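You operate a simulated robot arm through the tools that you are given. There is no shell and no other tool.

Carry out the task below with a simulated robot arm. There is one attempt and no reset: what you move stays moved.

Task
Switch the scope off, uncouple the yellow probe and stand both its ends in the probe stand.
Fine: off before uncoupling; connector in the hole by the meter, probe in the narrow hole.

Only the result counts: the job must be done as asked and must still hold three seconds after the hand-in. Knocking over, shifting, dropping, spilling or breaking anything else fails it.

Robot
A 7-joint arm with a two-finger parallel gripper, fixed in place. Base frame: the origin is at the foot of the arm, x ahead of it, y to its left, z up; the work surface is at about z = 0.75. Readings come in m, rad, newtons and seconds.
With the tool pointing down near the work surface it reaches from about 0.52 to 0.96 m from the base axis. Its first joint turns from -2.897 to 2.897 rad. Payload 3.91 kg.
Tool frame: the origin (TCP) lies between the finger pads and is the grasp point; the fingertips stand 0.03 m ahead of it; z points along the fingers, y is the line along which they close. The gripper opens to 0.11 m. The fingers are 0.02 m wide and 0.01 m thick; the gripper's body (0.048 by 0.112 m) begins 0.055 m behind the TCP.
Orientation is that of the tool frame in the base frame, as a unit quaternion [w, x, y, z]. With the fingers straight down and closing along the base's y, the tool's x points along the base's -x, its y along +y and its z along -z.

Tools
- The arm moves only by the tool send_rows. Its argument "targets" is a list of rows, each a list of 7 numbers: the turn, a rotation vector about the tool's x, y, z in rad, then the shift along the tool's x, y, z in m, then the closure in counts, from 0 (fully open) to 255 (shut). In form: [[rx, ry, rz, dx, dy, dz, hand], ...]. A call has 1 to 20 rows; each row shifts and turns the commanded pose from where the row before left it, along the tool's axes as they then stand. A row lasts 0.2 s, in which the tool goes at most 0.05 m and 0.15 rad; a call with a longer step from one row to the next is refused whole, and so is a gripper value outside its range. Where a pose cannot be reached the arm comes as near as it can. A force on the tool above 40 N (or 10 N above the force at the start of the call, whichever is more), or a blocked arm, ends the call early, and 0.2 s more pass. The fingers move at their own pace (about 0.072 m/s each) and stop on an object; they squeeze with about 37 N. The grip force told is the motor's: it shows also when the fingers shut on nothing. Time passes only in rows, and 0.2 s behind the last, so rows that do not move let the fingers close. It gives the time, the measured TCP pose, the force on the tool (base axes), the opening and the grip force at its end, in the units of the frame above (readings bear some noise), with the torque about the TCP (base axes, N m) and any sound that the robot's microphone picked up, and new pictures: "pictures" is both (left out), scene, wrist or none.
- Cameras (640 x 400 px; columns grow to the right, rows downward): "scene" is fixed at [0.0619, -0.5013, 1.5473]; the picture's right is [0.47, -0.88, 0.00], its down [-0.46, -0.24, -0.86] and it looks along [0.76, 0.40, -0.52] (base axes); focal length 349 px, centre (320, 200). "wrist" rides on the gripper at [0.072, 0.017, -0.103] in the tool frame; the picture's right is [-0.23, 0.97, 0.00], its down [-0.76, -0.18, -0.62] and it looks along [-0.61, -0.14, 0.78] (tool axes); focal length 222 px, centre (320, 200). There is no depth. A picture from a camera that has moved, and an enlarged one, comes with that camera's place and axes in the base frame and with its lens. The place of the scene camera against the robot may be out by one fixed shift of up to 0.018 m in any direction.
- lift_body(by): slides the trunk up (or, below 0, down) by that many m; the arm rides with it, the base frame stays. It gives what a move gives, with no picture.
- zoom(camera, box): a new picture of the part [left, top, right, bottom] of that camera's present view, enlarged. No time passes.
- close_job(): hands the job in; it is judged then, once.

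Places have to be worked out from the pictures, the camera data and where the tool is seen. Open the gripper and draw the arm clear of the work before you hand the job in, unless the task says otherwise.

The tools are called after "Call:" as a command line: name --pt "numbers of a row" for each row, then --argument value for the rest, lists and objects as JSON in quotes. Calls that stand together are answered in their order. send_rows: Moves the arm, as the interface text tells. Its arguments: {"type":"object","properties":{"targets":{"type":"array"},"pictures":{"type":"string","enum":["both","scene","wrist","none"]}},"required":["targets"]} The other tools are called the same way: lift_body (by) slides the trunk up or down; zoom (camera, box) takes an enlarged picture of a part of a camera's view; close_job () hands the job in.

At the start:

```text
time_s: 0.0
position: [0.5552, -0.0067, 1.2599]
ee_rot: [0.0, -0.001, 1.0, 0.0]
wrist_force: [0.1, -0.8, 0.4]
torque: [0.04, -0.03, 0.02]
grip_width: 0.11
finger_force: 0.0
trunk travel left (down, up): [-0.588, 0.094]
```

scene: 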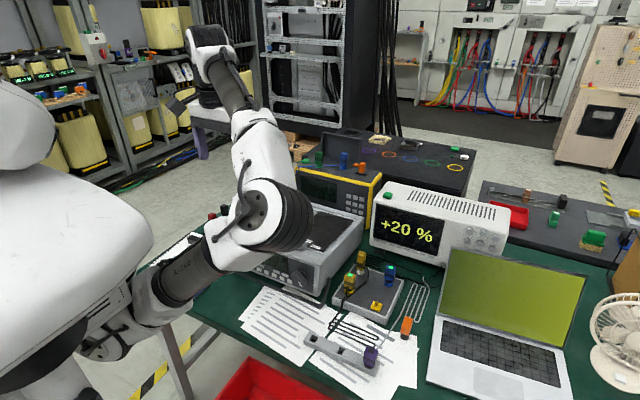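
wrist: 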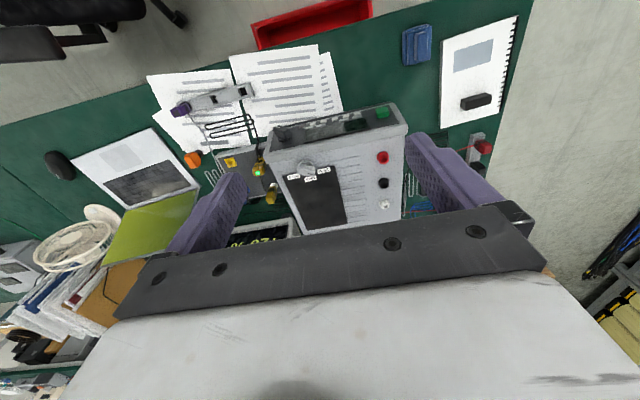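

The pictures show a crowded bench with several instruments and a small box with coloured connectors near a probe stand. I'll enlarge the key regions before moving anything.

Call:
zoom --camera "scene" --box '[220, 150, 440, 400]'

Call:
zoom --camera "scene" --box '[320, 240, 440, 330]'

Call:
zoom --camera "wrist" --box '[140, 60, 440, 250]'

Call:
zoom --camera "scene" --box '[290, 310, 440, 400]'

```text
1.60 times, centred on (330, 275) of scene
camera zoom: at [0.0619, -0.5013, 1.5473], right [0.47, -0.88, 0.0], down [-0.46, -0.24, -0.86], along [0.76, 0.4, -0.52], focal length 559 px, centre (304, 80)
```

zoom: 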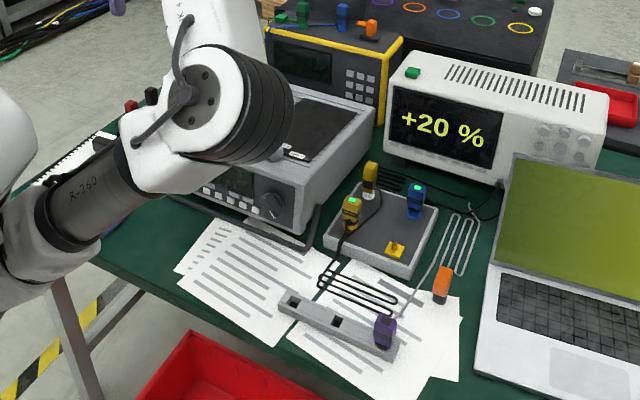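

```text
4.44 times, centred on (380, 285) of scene
camera zoom: at [0.0619, -0.5013, 1.5473], right [0.47, -0.88, 0.0], down [-0.46, -0.24, -0.86], along [0.76, 0.4, -0.52], focal length 1553 px, centre (53, -178)
```

zoom: 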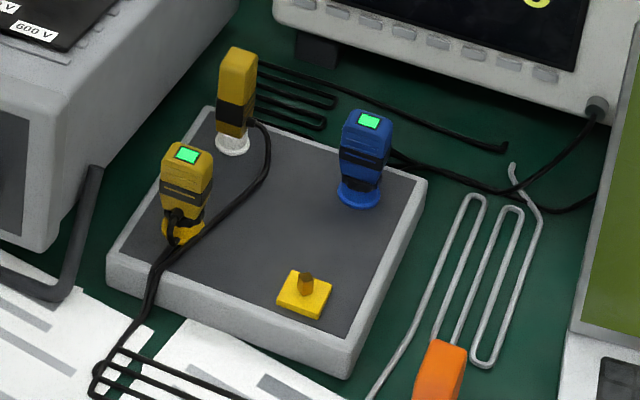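

```text
2.11 times, centred on (290, 155) of wrist
camera zoom: at [0.4838, 0.0106, 1.3649], right [0.23, 0.97, 0.0], down [0.76, -0.18, 0.62], along [0.61, -0.14, -0.78], focal length 468 px, centre (383, 295)
```

zoom: 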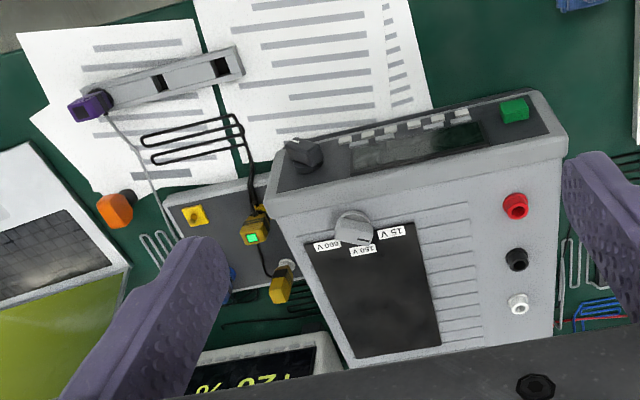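

```text
4.27 times, centred on (365, 355) of scene
camera zoom: at [0.0619, -0.5013, 1.5473], right [0.47, -0.88, 0.0], down [-0.46, -0.24, -0.86], along [0.76, 0.4, -0.52], focal length 1490 px, centre (128, -461)
```

zoom: 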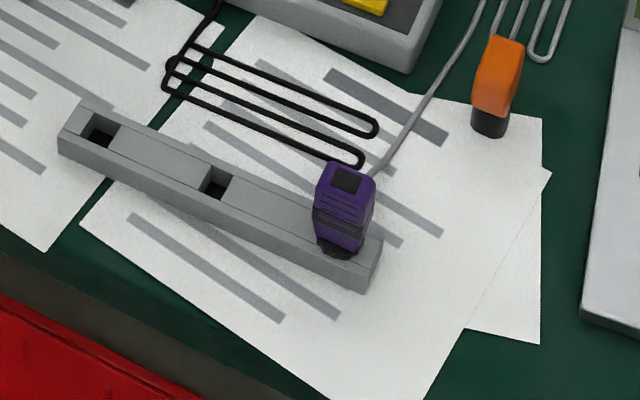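

The box on the bench carries a yellow connector with a lit lamp, a yellow probe in a white ring, a blue connector and a yellow-plated lever. I need to tell which instrument is the scope and where its switch is, so I'll enlarge the other instruments.

Call:
zoom --camera "scene" --box '[360, 170, 520, 270]'

Call:
zoom --camera "scene" --box '[280, 130, 400, 230]'

Call:
zoom --camera "scene" --box '[190, 200, 370, 310]'

Call:
zoom --camera "wrist" --box '[200, 130, 300, 215]'

Call:
zoom --camera "wrist" --box '[260, 90, 420, 190]'

```text
4.00 times, centred on (440, 220) of scene
camera zoom: at [0.0619, -0.5013, 1.5473], right [0.47, -0.88, 0.0], down [-0.46, -0.24, -0.86], along [0.76, 0.4, -0.52], focal length 1397 px, centre (-160, 120)
```

zoom: 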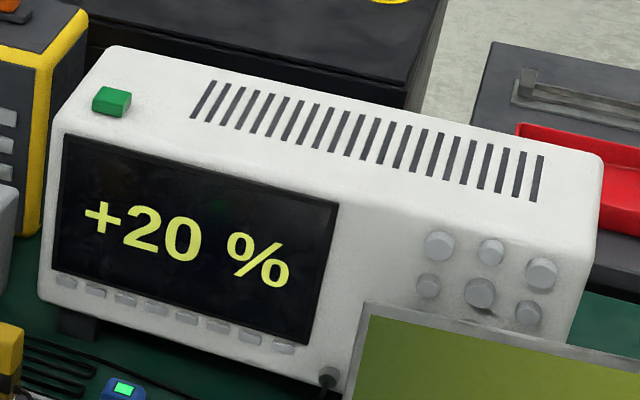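

```text
4.00 times, centred on (340, 180) of scene
camera zoom: at [0.0619, -0.5013, 1.5473], right [0.47, -0.88, 0.0], down [-0.46, -0.24, -0.86], along [0.76, 0.4, -0.52], focal length 1397 px, centre (240, 280)
```

zoom: 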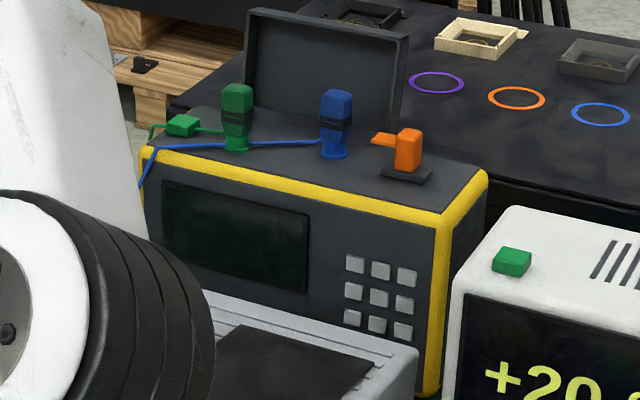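

```text
3.56 times, centred on (280, 255) of scene
camera zoom: at [0.0619, -0.5013, 1.5473], right [0.47, -0.88, 0.0], down [-0.46, -0.24, -0.86], along [0.76, 0.4, -0.52], focal length 1242 px, centre (462, 4)
```

zoom: 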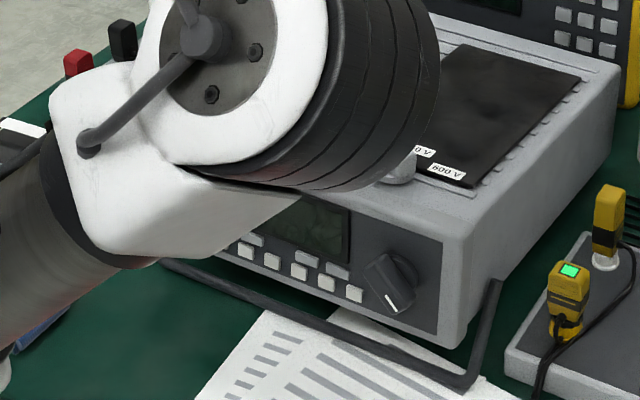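

```text
4.71 times, centred on (250, 172) of wrist
camera zoom: at [0.4838, 0.0106, 1.3649], right [0.23, 0.97, 0.0], down [0.76, -0.18, 0.62], along [0.61, -0.14, -0.78], focal length 1045 px, centre (649, 329)
```

zoom: 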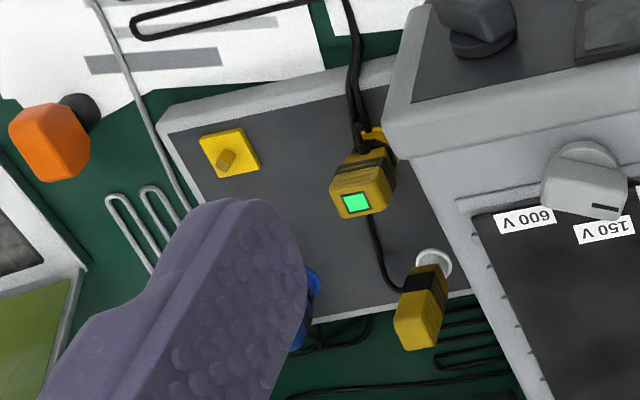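

```text
4.00 times, centred on (340, 140) of wrist
camera zoom: at [0.4838, 0.0106, 1.3649], right [0.23, 0.97, 0.0], down [0.76, -0.18, 0.62], along [0.61, -0.14, -0.78], focal length 888 px, centre (240, 440)
```

zoom: 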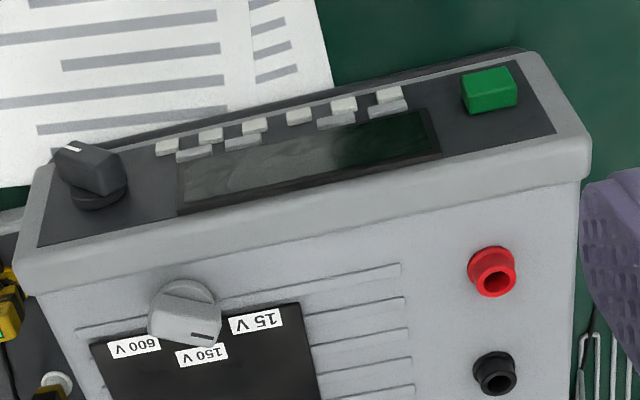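

The white instrument with the "+20 %" screen looks like the scope, with a green power button on its top at roughly [1.04, -0.23, 0.96]. The grey one with volt ranges is the meter. I'll move forward at the current safe height and tilt the tool forward, so the wrist camera can see the scope top and the box.

Call:
send_rows --pt "0 0 0 -0.035 -0.032 0 0" --pt "0 0 0 -0.035 -0.032 0 0" --pt "0 0 0 -0.035 -0.032 0 0" --pt "0 0 0 -0.035 -0.032 0 0" --pt "0 0 0 -0.035 -0.032 0 0" --pt "0 -0.12 0 0 0 0 0" --pt "0 -0.12 0 0 0 0 0" --pt "0 -0.12 0 0 0 0 0" --pictures "both"

```text
time_s: 1.8
position: [0.7294, -0.1659, 1.249]
ee_rot: [0.181, 0.0, 0.983, -0.001]
wrist_force: [1.1, 0.5, 0.0]
torque: [0.0, -0.02, 0.0]
grip_width: 0.1101
finger_force: 0.1
out of reach, approached as far as the arm can: row 2, 3, 4, 5
trunk travel left (down, up): [-0.588, 0.094]
camera wrist: at [0.6261, -0.1488, 1.3188], right [0.21, 0.97, 0.08], down [0.49, -0.18, 0.85], along [0.84, -0.14, -0.52], focal length 222 px, centre (320, 200)
```

scene: 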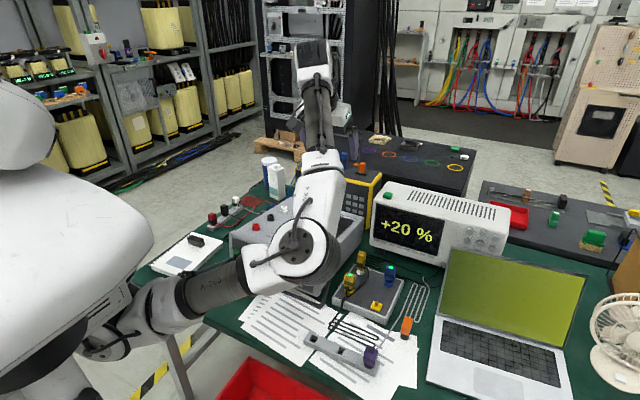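
wrist: 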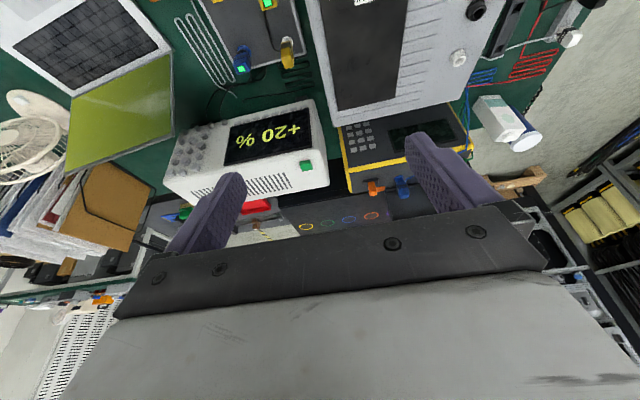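

From the wrist and scene pictures together, the scope's button works out near [1.00, -0.237, 0.985]. I'll enlarge the wrist view to refine that and look at the box more closely.

Call:
zoom --camera "wrist" --box '[160, 80, 340, 200]'

Call:
zoom --camera "wrist" --box '[170, 0, 350, 110]'

Call:
zoom --camera "scene" --box '[360, 170, 440, 220]'

```text
3.33 times, centred on (250, 140) of wrist
camera zoom: at [0.6261, -0.1488, 1.3188], right [0.21, 0.97, 0.08], down [0.49, -0.18, 0.85], along [0.84, -0.14, -0.52], focal length 740 px, centre (553, 400)
```

zoom: 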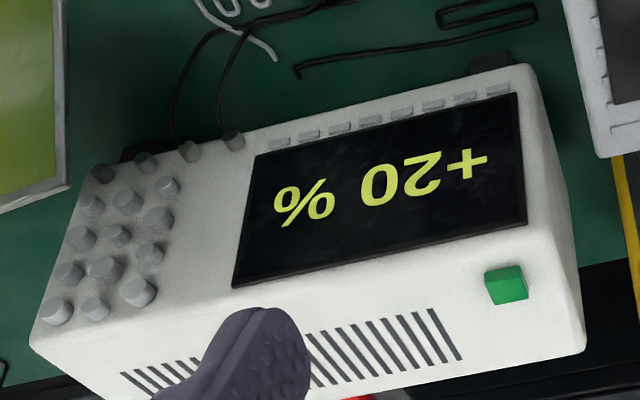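

```text
3.56 times, centred on (260, 55) of wrist
camera zoom: at [0.6261, -0.1488, 1.3188], right [0.21, 0.97, 0.08], down [0.49, -0.18, 0.85], along [0.84, -0.14, -0.52], focal length 790 px, centre (533, 716)
```

zoom: 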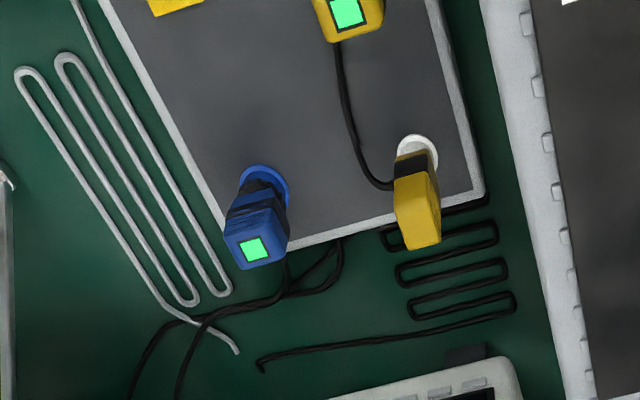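

```text
8.00 times, centred on (400, 195) of scene
camera zoom: at [0.0619, -0.5013, 1.5473], right [0.47, -0.88, 0.0], down [-0.46, -0.24, -0.86], along [0.76, 0.4, -0.52], focal length 2795 px, centre (-320, 240)
```

zoom: 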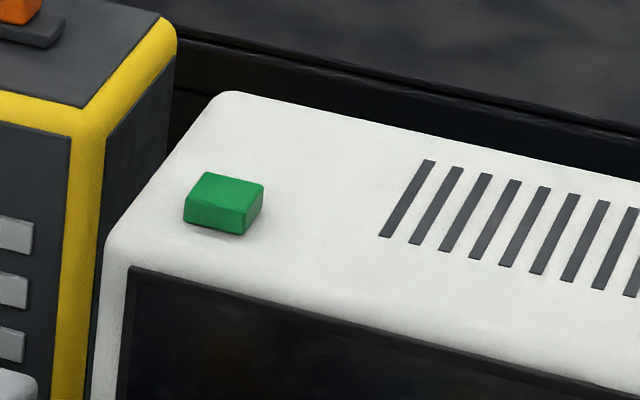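

The refined estimate puts the button at about [0.995, -0.235, 0.99], roughly 1.02 m from the base axis, so I'll need a forward tilt to reach it. I'll advance and lower in a short stretch and watch the elbow's clearance over the meter.

Call:
send_rows --pt "0 0 0 -0.0188 -0.012 0.03 120" --pt "0 0 0 -0.0188 -0.012 0.03 255" --pt "0 0 0 -0.0188 -0.012 0.03 255" --pictures "both"

```text
time_s: 2.6
position: [0.8157, -0.2022, 1.18]
ee_rot: [0.179, 0.0, 0.984, 0.0]
wrist_force: [0.4, -0.1, 0.5]
torque: [0.01, -0.01, 0.0]
grip_width: 0.0
finger_force: 0.1
trunk travel left (down, up): [-0.588, 0.094]
camera wrist: at [0.7124, -0.1852, 1.252], right [0.21, 0.97, 0.08], down [0.49, -0.18, 0.85], along [0.84, -0.14, -0.52], focal length 222 px, centre (320, 200)
```

scene: 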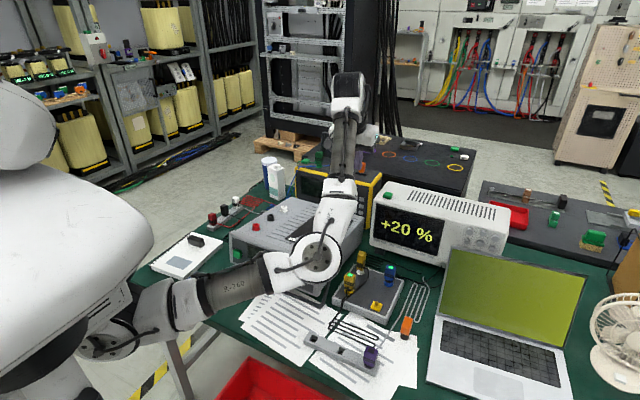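
wrist: 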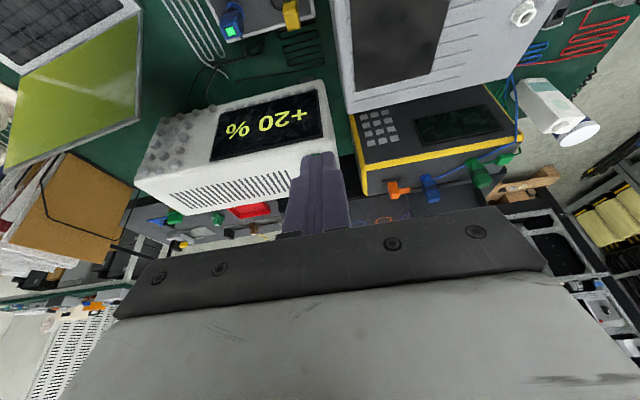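

The fingers are shut and the arm is at [0.816, -0.202, 1.18]. The elbow is getting lower, so I'll check its clearance over the meter and box before going on.

Call:
zoom --camera "scene" --box '[200, 60, 460, 330]'

Call:
zoom --camera "wrist" --box '[180, 60, 380, 220]'

```text
1.48 times, centred on (330, 195) of scene
camera zoom: at [0.0619, -0.5013, 1.5473], right [0.47, -0.88, 0.0], down [-0.46, -0.24, -0.86], along [0.76, 0.4, -0.52], focal length 518 px, centre (305, 207)
```

zoom: 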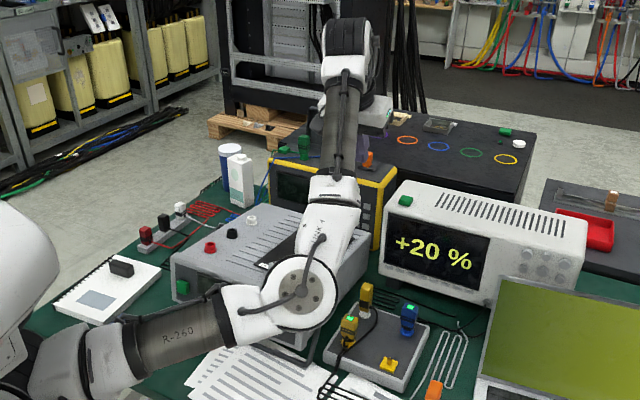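

```text
2.50 times, centred on (280, 140) of wrist
camera zoom: at [0.7124, -0.1852, 1.252], right [0.21, 0.97, 0.08], down [0.49, -0.18, 0.85], along [0.84, -0.14, -0.52], focal length 555 px, centre (420, 350)
```

zoom: 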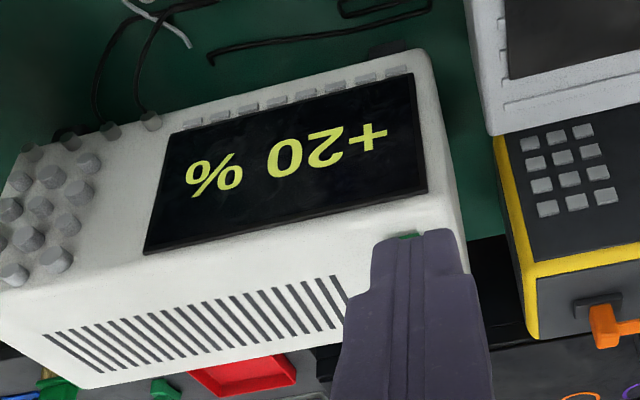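

The elbow sits low, around z ≈ 1.0, near the meter's edge. Raising the trunk gives the whole arm more clearance, so I'll do that before reaching further.

Call:
lift_body --by 0.09

```text
time_s: 3.9
position: [0.8159, -0.2031, 1.2708]
ee_rot: [0.179, 0.0, 0.984, 0.0]
wrist_force: [0.0, 0.4, 0.7]
torque: [-0.03, 0.02, 0.0]
grip_width: 0.0001
finger_force: 36.9
trunk travel left (down, up): [-0.678, 0.004]
```

The trunk is up and the TCP is at z ≈ 1.27. I'll tilt further to about 0.6 rad and move to a hover about 9 cm above the estimated button, then compare the fingertip and button in both views.

Call:
send_rows --pt "0 -0.12 0 0 0 0 255" --pt "0 -0.12 0 0 0 0 255" --pt "0 0 0 -0.0045 -0.0046 0.036 255" --pt "0 0 0 -0.0045 -0.0046 0.036 255" --pt "0 0 0 -0.0045 -0.0046 0.036 255" --pt "0 0 0 -0.0045 -0.0046 0.036 255" --pt "0 0 0 -0.0045 -0.0046 0.036 255" --pt "0 0 0 -0.0045 -0.0046 0.036 255" --pictures "both"

Call:
zoom --camera "scene" --box '[330, 120, 450, 220]'

Call:
zoom --camera "wrist" --box '[220, 60, 420, 220]'

```text
time_s: 5.7
position: [0.9605, -0.2305, 1.1075]
ee_rot: [0.296, 0.0, 0.955, 0.0]
wrist_force: [0.2, 0.9, -0.4]
torque: [0.02, -0.02, 0.0]
grip_width: 0.0
finger_force: 37.3
trunk travel left (down, up): [-0.678, 0.004]
camera wrist: at [0.8428, -0.2124, 1.1521], right [0.19, 0.97, 0.13], down [0.28, -0.18, 0.94], along [0.94, -0.14, -0.3], focal length 222 px, centre (320, 200)
```

scene: 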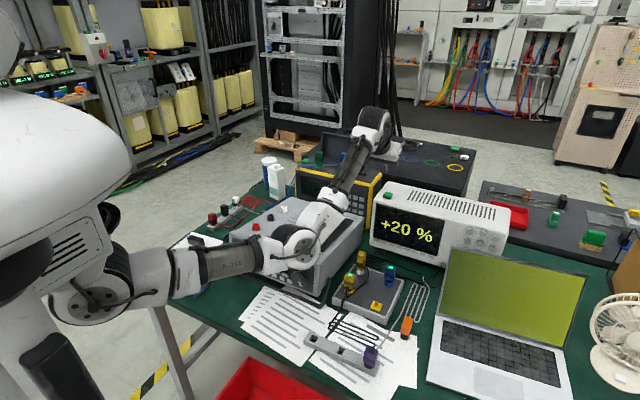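
wrist: 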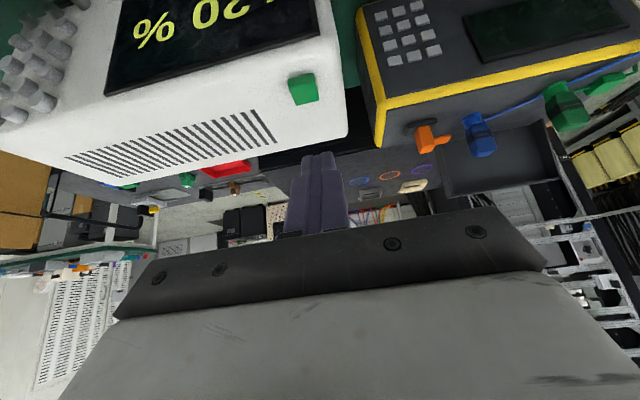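

```text
4.00 times, centred on (390, 170) of scene
camera zoom: at [0.0619, -0.5013, 1.5473], right [0.47, -0.88, 0.0], down [-0.46, -0.24, -0.86], along [0.76, 0.4, -0.52], focal length 1397 px, centre (40, 320)
```

zoom: 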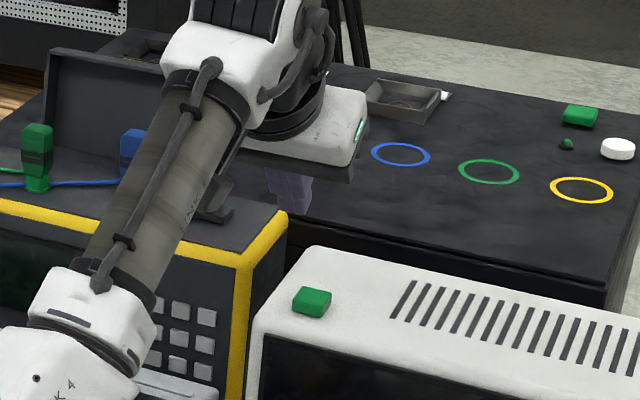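

```text
2.50 times, centred on (320, 140) of wrist
camera zoom: at [0.8428, -0.2124, 1.1521], right [0.19, 0.97, 0.13], down [0.28, -0.18, 0.94], along [0.94, -0.14, -0.3], focal length 555 px, centre (320, 350)
```

zoom: 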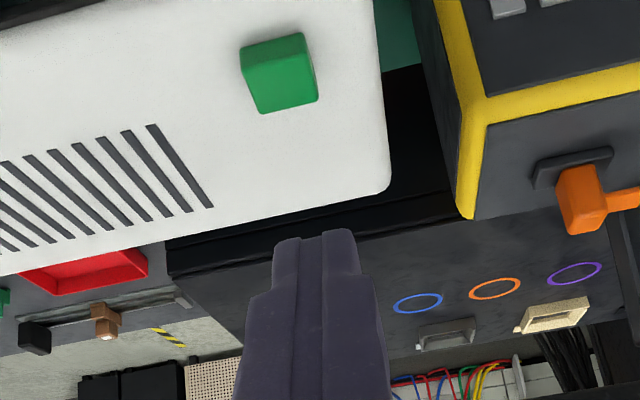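

The button now shows near x ≈ 1.01, y ≈ -0.237, with the fingertip behind and above it. I'll compare the fingertip with its known position in the scene camera to calibrate that camera's shift.

Call:
zoom --camera "scene" --box '[380, 130, 420, 160]'

Call:
zoom --camera "scene" --box '[230, 190, 350, 290]'

```text
13.33 times, centred on (400, 145) of scene
camera zoom: at [0.0619, -0.5013, 1.5473], right [0.47, -0.88, 0.0], down [-0.46, -0.24, -0.86], along [0.76, 0.4, -0.52], focal length 4658 px, centre (-747, 933)
```

zoom: 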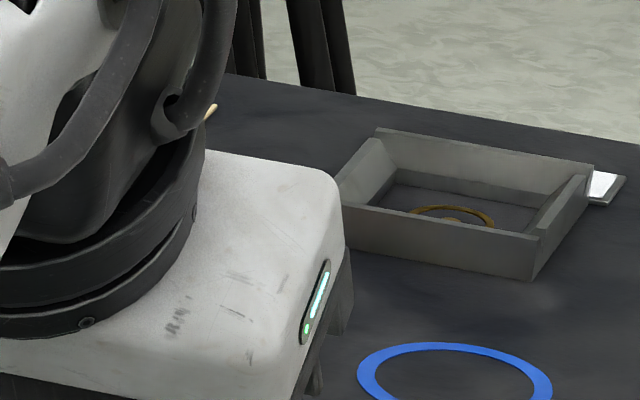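

```text
4.00 times, centred on (290, 240) of scene
camera zoom: at [0.0619, -0.5013, 1.5473], right [0.47, -0.88, 0.0], down [-0.46, -0.24, -0.86], along [0.76, 0.4, -0.52], focal length 1397 px, centre (440, 40)
```

zoom: 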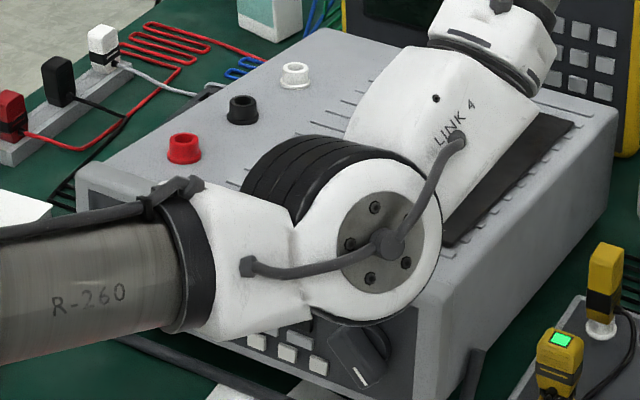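

The meter's top works out near z ≈ 0.91, and the elbow above it may be only a few centimetres clear. Less tilt straightens the arm and lifts the elbow, so I'll tilt back to about 0.42 rad and creep forward and down.

Call:
send_rows --pt "0 0.09 0 0 0 0 255" --pt "0 0.09 0 0 0 0 255" --pt "0 0 0 -0.0118 -0.0033 0.0258 255" --pt "0 0 0 -0.0118 -0.0033 0.0258 255" --pictures "both"

Call:
zoom --camera "wrist" --box '[220, 60, 420, 220]'

Call:
zoom --camera "scene" --box '[230, 120, 430, 290]'

```text
time_s: 6.7
position: [0.9996, -0.237, 1.0692]
ee_rot: [0.209, 0.0, 0.978, 0.0]
wrist_force: [-0.7, 0.3, -0.4]
torque: [-0.02, -0.03, 0.02]
grip_width: 0.0
finger_force: 37.3
out of reach, approached as far as the arm can: row 4
trunk travel left (down, up): [-0.678, 0.004]
camera wrist: at [0.8916, -0.2185, 1.1357], right [0.21, 0.97, 0.09], down [0.44, -0.18, 0.88], along [0.87, -0.14, -0.47], focal length 222 px, centre (320, 200)
```

scene: 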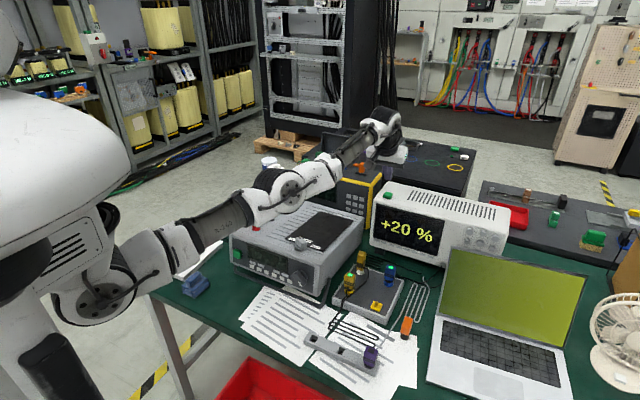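
wrist: 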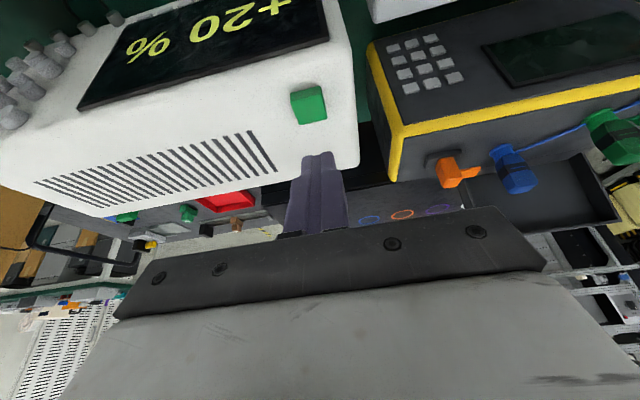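

```text
2.50 times, centred on (320, 140) of wrist
camera zoom: at [0.8916, -0.2185, 1.1357], right [0.21, 0.97, 0.09], down [0.44, -0.18, 0.88], along [0.87, -0.14, -0.47], focal length 555 px, centre (320, 350)
```

zoom: 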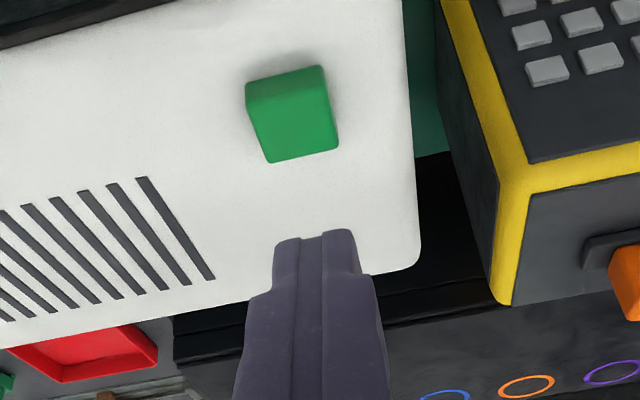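

```text
2.35 times, centred on (330, 205) of scene
camera zoom: at [0.0619, -0.5013, 1.5473], right [0.47, -0.88, 0.0], down [-0.46, -0.24, -0.86], along [0.76, 0.4, -0.52], focal length 822 px, centre (296, 188)
```

zoom: 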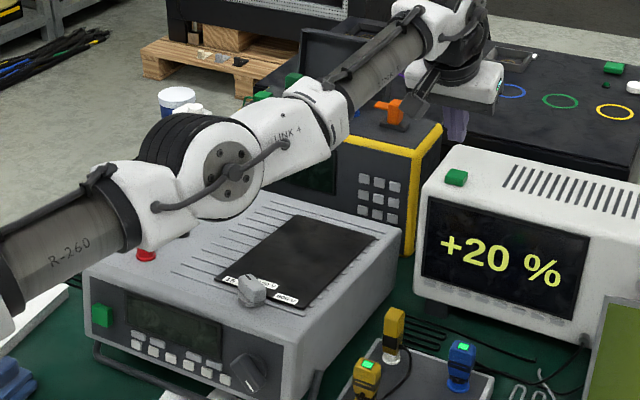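

The elbow is now well clear, and the tip is about [1.012, -0.237, 1.042], just above the button. I'll enlarge the scene view of the fingertip beside the button to judge the remaining offset.

Call:
zoom --camera "scene" --box '[370, 150, 420, 210]'

Call:
zoom --camera "wrist" --box '[270, 70, 370, 170]'

```text
6.67 times, centred on (395, 180) of scene
camera zoom: at [0.0619, -0.5013, 1.5473], right [0.47, -0.88, 0.0], down [-0.46, -0.24, -0.86], along [0.76, 0.4, -0.52], focal length 2329 px, centre (-180, 333)
```

zoom: 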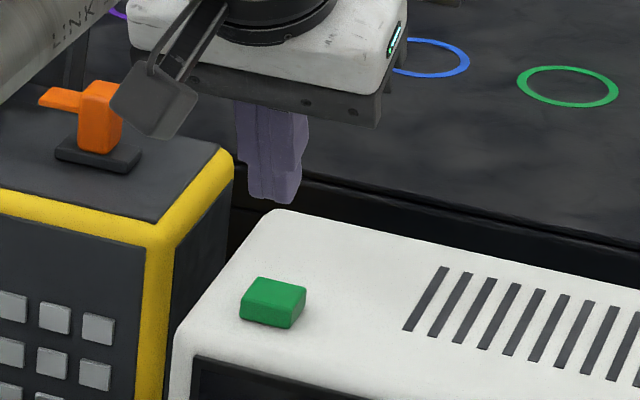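

```text
4.00 times, centred on (320, 120) of wrist
camera zoom: at [0.8916, -0.2185, 1.1357], right [0.21, 0.97, 0.09], down [0.44, -0.18, 0.88], along [0.87, -0.14, -0.47], focal length 888 px, centre (320, 520)
```

zoom: 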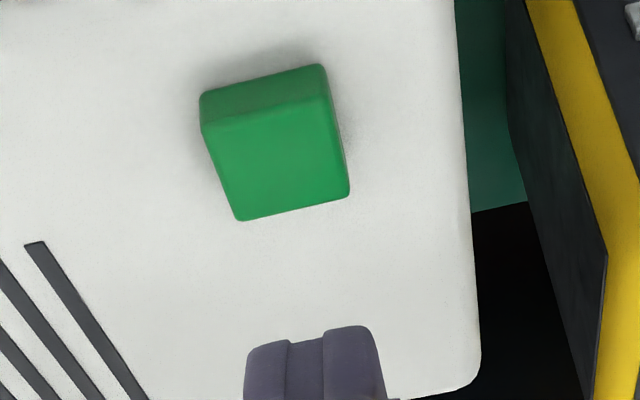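

Both cameras now put the button's top centre at about [1.008, -0.239, 0.993], directly below the fingertips in y. I'll lower to just above it, then press down in small steps while watching the force and sound.

Call:
send_rows --pt "0 0 0 0.005 -0.001 0.017 255" --pt "0 0 0 0.0055 0 0.0166 255" --pt "0 0 0 0 0 0 255" --pictures "both"

Call:
zoom --camera "wrist" --box '[270, 70, 370, 170]'

Call:
zoom --camera "scene" --box '[370, 150, 420, 210]'

```text
time_s: 7.5
position: [1.0025, -0.2346, 1.0345]
ee_rot: [0.209, 0.0, 0.978, -0.001]
wrist_force: [-0.5, -0.4, 0.0]
torque: [0.03, -0.01, -0.03]
grip_width: 0.0
finger_force: 37.0
trunk travel left (down, up): [-0.678, 0.004]
camera wrist: at [0.8956, -0.2183, 1.1], right [0.21, 0.97, 0.09], down [0.44, -0.18, 0.88], along [0.87, -0.14, -0.47], focal length 222 px, centre (320, 200)
```

scene: 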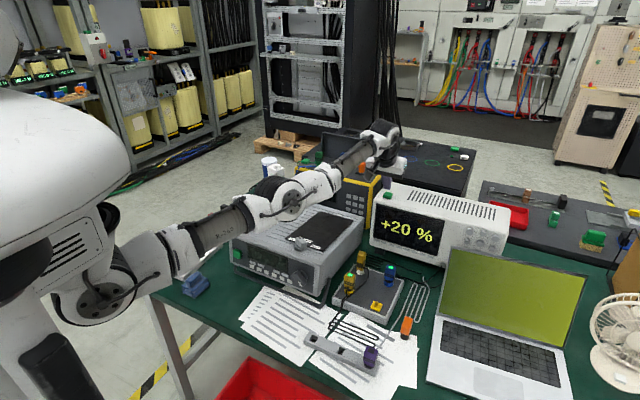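
wrist: 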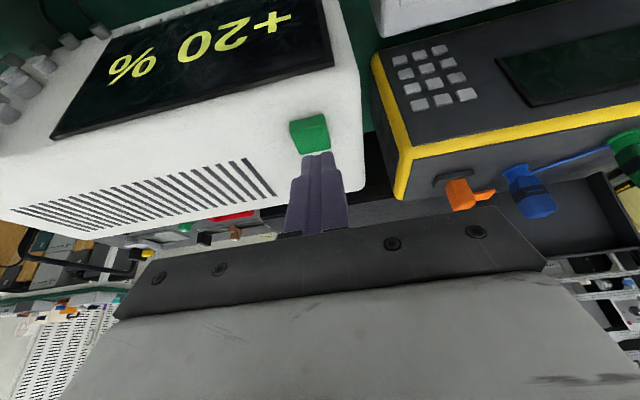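

```text
4.00 times, centred on (320, 120) of wrist
camera zoom: at [0.8956, -0.2183, 1.1], right [0.21, 0.97, 0.09], down [0.44, -0.18, 0.88], along [0.87, -0.14, -0.47], focal length 888 px, centre (320, 520)
```

zoom: 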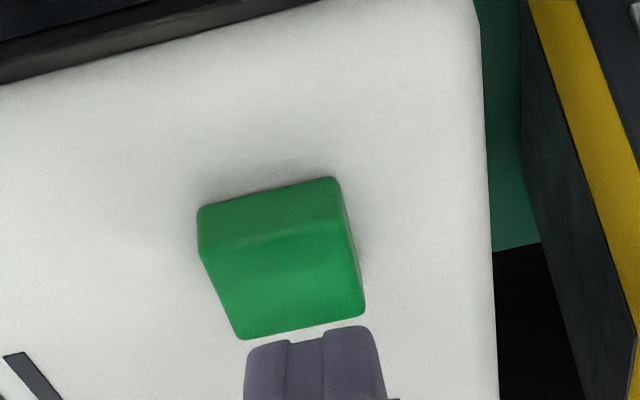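

```text
6.67 times, centred on (395, 180) of scene
camera zoom: at [0.0619, -0.5013, 1.5473], right [0.47, -0.88, 0.0], down [-0.46, -0.24, -0.86], along [0.76, 0.4, -0.52], focal length 2329 px, centre (-180, 333)
```

zoom: 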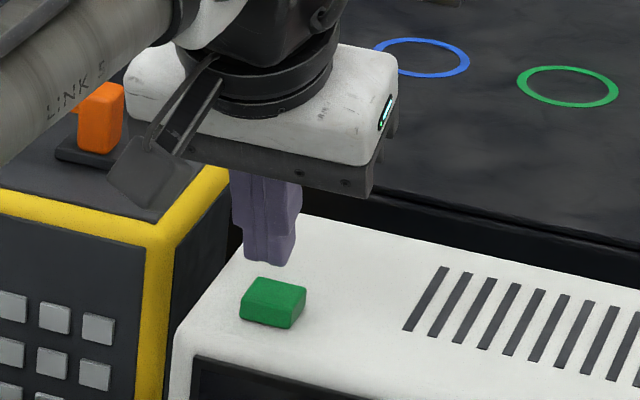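

The tip is about 5 mm too far toward +y and roughly 1 cm above the button, and the button estimate [1.008, -0.239, 0.993] fits both views. I'll correct y and press down in 4–5 mm steps.

Call:
send_rows --pt "0 0 0 0 -0.005 0 255" --pt "0 0 0 0.002 0 0.0045 255" --pt "0 0 0 0.002 0 0.0045 255" --pt "0 0 0 0.002 0 0.0045 255" --pictures "both"

Call:
zoom --camera "wrist" --box '[270, 70, 370, 170]'

Call:
zoom --camera "scene" --box '[370, 150, 420, 210]'

```text
time_s: 8.4
position: [1.0032, -0.2424, 1.0195]
ee_rot: [0.209, 0.0, 0.978, 0.0]
wrist_force: [-0.4, -0.1, -0.3]
torque: [0.01, -0.02, 0.0]
grip_width: 0.0
finger_force: 37.0
trunk travel left (down, up): [-0.678, 0.004]
camera wrist: at [0.8956, -0.2245, 1.0855], right [0.21, 0.97, 0.09], down [0.44, -0.18, 0.88], along [0.87, -0.14, -0.47], focal length 222 px, centre (320, 200)
```

scene: 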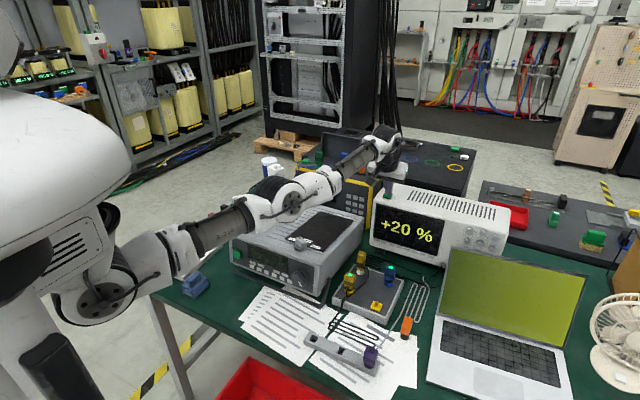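
wrist: 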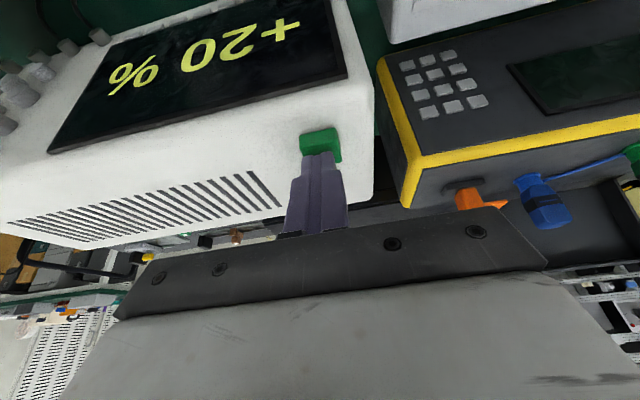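

```text
4.00 times, centred on (320, 120) of wrist
camera zoom: at [0.8956, -0.2245, 1.0855], right [0.21, 0.97, 0.09], down [0.44, -0.18, 0.88], along [0.87, -0.14, -0.47], focal length 888 px, centre (320, 520)
```

zoom: 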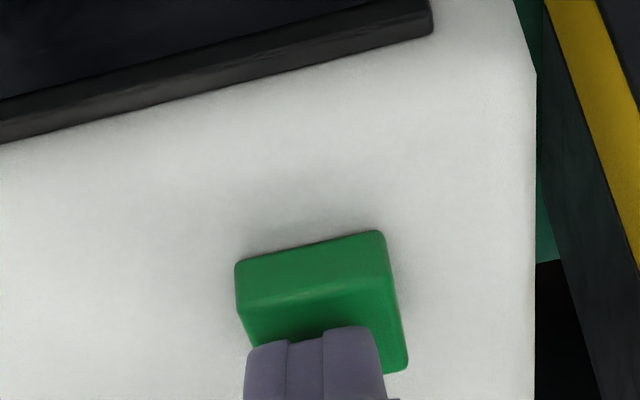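

```text
6.67 times, centred on (395, 180) of scene
camera zoom: at [0.0619, -0.5013, 1.5473], right [0.47, -0.88, 0.0], down [-0.46, -0.24, -0.86], along [0.76, 0.4, -0.52], focal length 2329 px, centre (-180, 333)
```

zoom: 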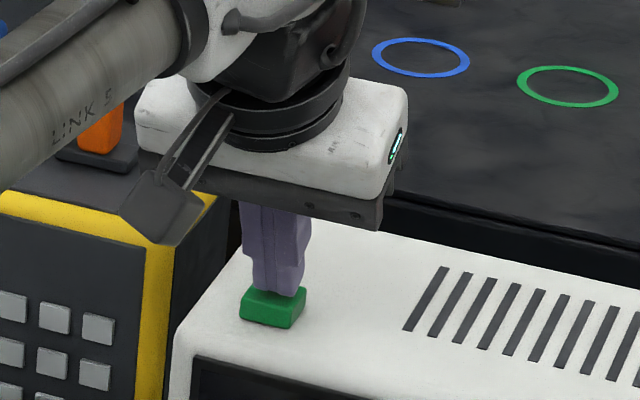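

The fingertip now sits over the middle of the button with almost no contact force. I'll continue down in small steps.

Call:
send_rows --pt "0 0 0 0.0012 0 0.0027 255" --pt "0 0 0 0.0012 0 0.0027 255" --pt "0 0 0 0.0012 0 0.0027 255" --pictures "scene"

Call:
zoom --camera "scene" --box '[330, 150, 460, 300]'

```text
time_s: 9.2
position: [1.0021, -0.2419, 1.0141]
ee_rot: [0.211, 0.0, 0.977, 0.0]
wrist_force: [1.8, -2.2, 8.4]
torque: [-0.1, -0.09, -0.04]
grip_width: 0.0
finger_force: 37.0
trunk travel left (down, up): [-0.678, 0.004]
heard: click
```

scene: 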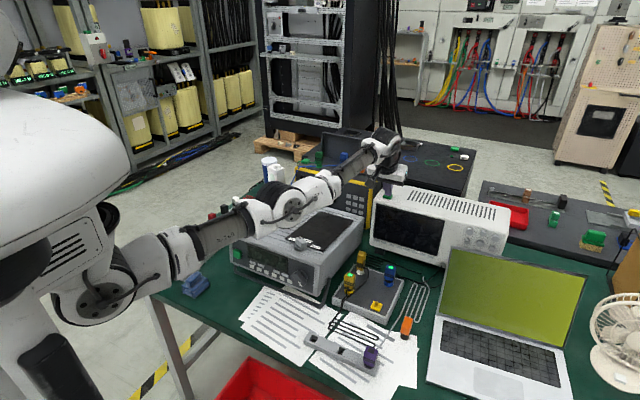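

```text
2.67 times, centred on (395, 225) of scene
camera zoom: at [0.0619, -0.5013, 1.5473], right [0.47, -0.88, 0.0], down [-0.46, -0.24, -0.86], along [0.76, 0.4, -0.52], focal length 932 px, centre (120, 133)
```

zoom: 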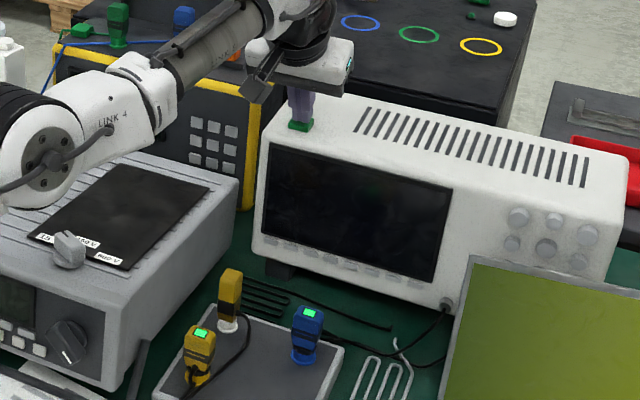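

A click was heard and the scope's screen went dark, so the scope is off. I'll rise straight off the button, then back away upward and check where the elbow goes.

Call:
send_rows --pt "0 0 0 -0.0123 0 -0.0274 255" --pt "0 0 0 -0.0123 0 -0.0274 255" --pt "0 0 0 0.0283 0 -0.0346 255" --pt "0 0 0 0.0283 0 -0.0346 255" --pt "0 0 0 0.0283 0 -0.0346 255" --pictures "both"

Call:
zoom --camera "scene" --box '[200, 120, 440, 300]'

```text
time_s: 10.4
position: [0.8768, -0.2404, 1.1324]
ee_rot: [0.209, 0.0, 0.978, 0.0]
wrist_force: [-0.2, -0.1, 0.8]
torque: [-0.03, -0.03, -0.06]
grip_width: 0.0
finger_force: 37.2
out of reach, approached as far as the arm can: row 2
trunk travel left (down, up): [-0.678, 0.004]
camera wrist: at [0.77, -0.2234, 1.1977], right [0.21, 0.97, 0.09], down [0.44, -0.18, 0.88], along [0.87, -0.14, -0.47], focal length 222 px, centre (320, 200)
```

scene: 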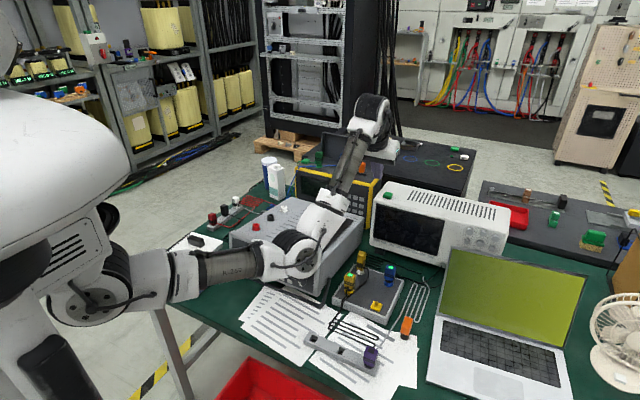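
wrist: 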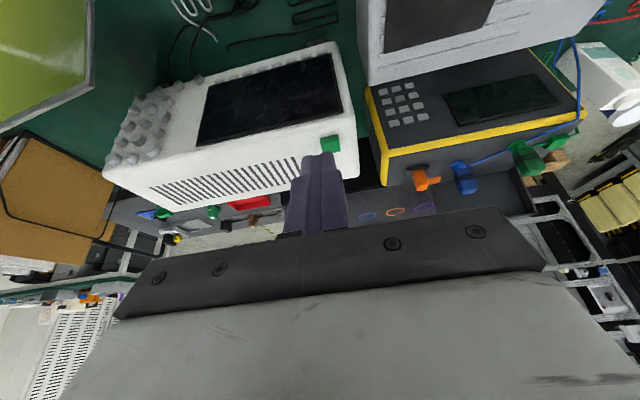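

```text
2.22 times, centred on (320, 210) of scene
camera zoom: at [0.0619, -0.5013, 1.5473], right [0.47, -0.88, 0.0], down [-0.46, -0.24, -0.86], along [0.76, 0.4, -0.52], focal length 776 px, centre (320, 178)
```

zoom: 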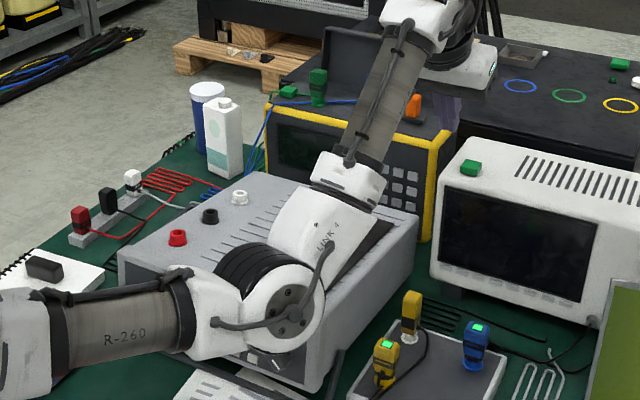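

The scope stays dark. Now I'll back up over the front of the box, bring the tool vertical, and open the fingers to see the yellow connector, the probe and the stand from above.

Call:
send_rows --pt "0 0 0 0.0385 0 -0.0118 255" --pt "0 0 0 0.0385 0 -0.0118 0" --pt "0 0 0 0.0385 0 -0.0118 0" --pt "0 0 0 0.0385 0 -0.0118 0" --pt "0 0.14 0 0 0 0 0" --pt "0 0.14 0 0 0 0 0" --pt "0 0.14 0 0 0 0 0" --pictures "both"

Call:
zoom --camera "wrist" --box '[200, 40, 400, 180]'

Call:
zoom --camera "scene" --box '[200, 120, 440, 300]'

```text
time_s: 12.1
position: [0.7185, -0.2391, 1.1105]
ee_rot: [-0.001, 0.0, 1.0, 0.0]
wrist_force: [0.4, -1.2, -0.7]
torque: [0.0, 0.0, -0.01]
grip_width: 0.1098
finger_force: 0.0
trunk travel left (down, up): [-0.678, 0.004]
camera wrist: at [0.6464, -0.2216, 1.2147], right [0.23, 0.97, 0.0], down [0.76, -0.18, 0.62], along [0.61, -0.14, -0.78], focal length 222 px, centre (320, 200)
```

scene: 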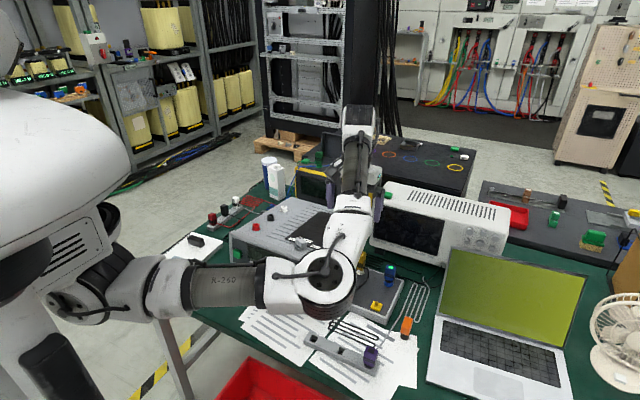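
wrist: 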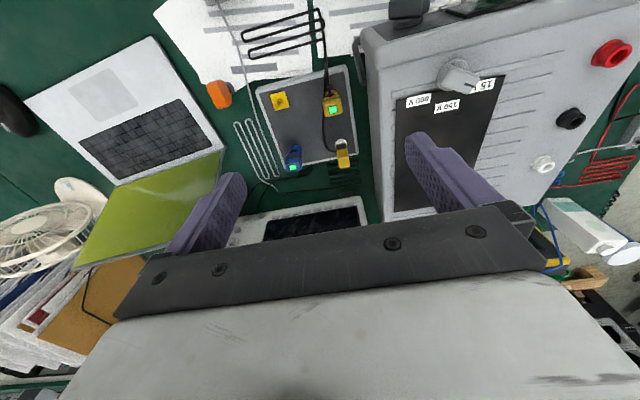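

```text
2.86 times, centred on (300, 110) of wrist
camera zoom: at [0.6464, -0.2216, 1.2147], right [0.23, 0.97, 0.0], down [0.76, -0.18, 0.62], along [0.61, -0.14, -0.78], focal length 635 px, centre (377, 457)
```

zoom: 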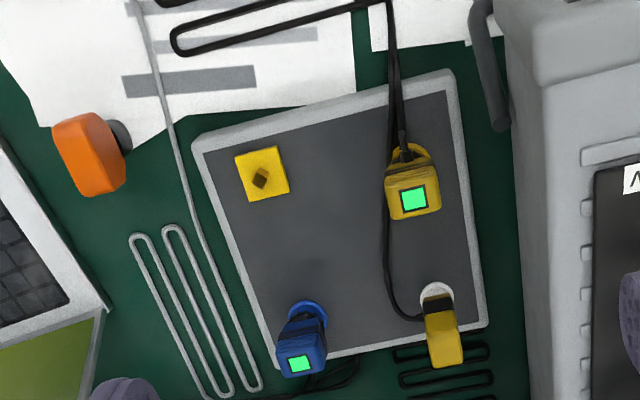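

```text
2.22 times, centred on (320, 210) of scene
camera zoom: at [0.0619, -0.5013, 1.5473], right [0.47, -0.88, 0.0], down [-0.46, -0.24, -0.86], along [0.76, 0.4, -0.52], focal length 776 px, centre (320, 178)
```

zoom: 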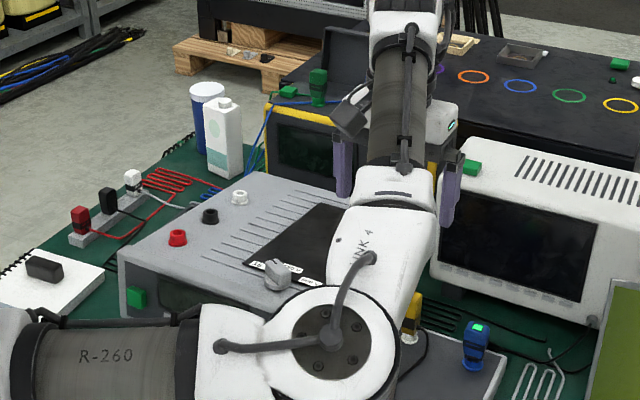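

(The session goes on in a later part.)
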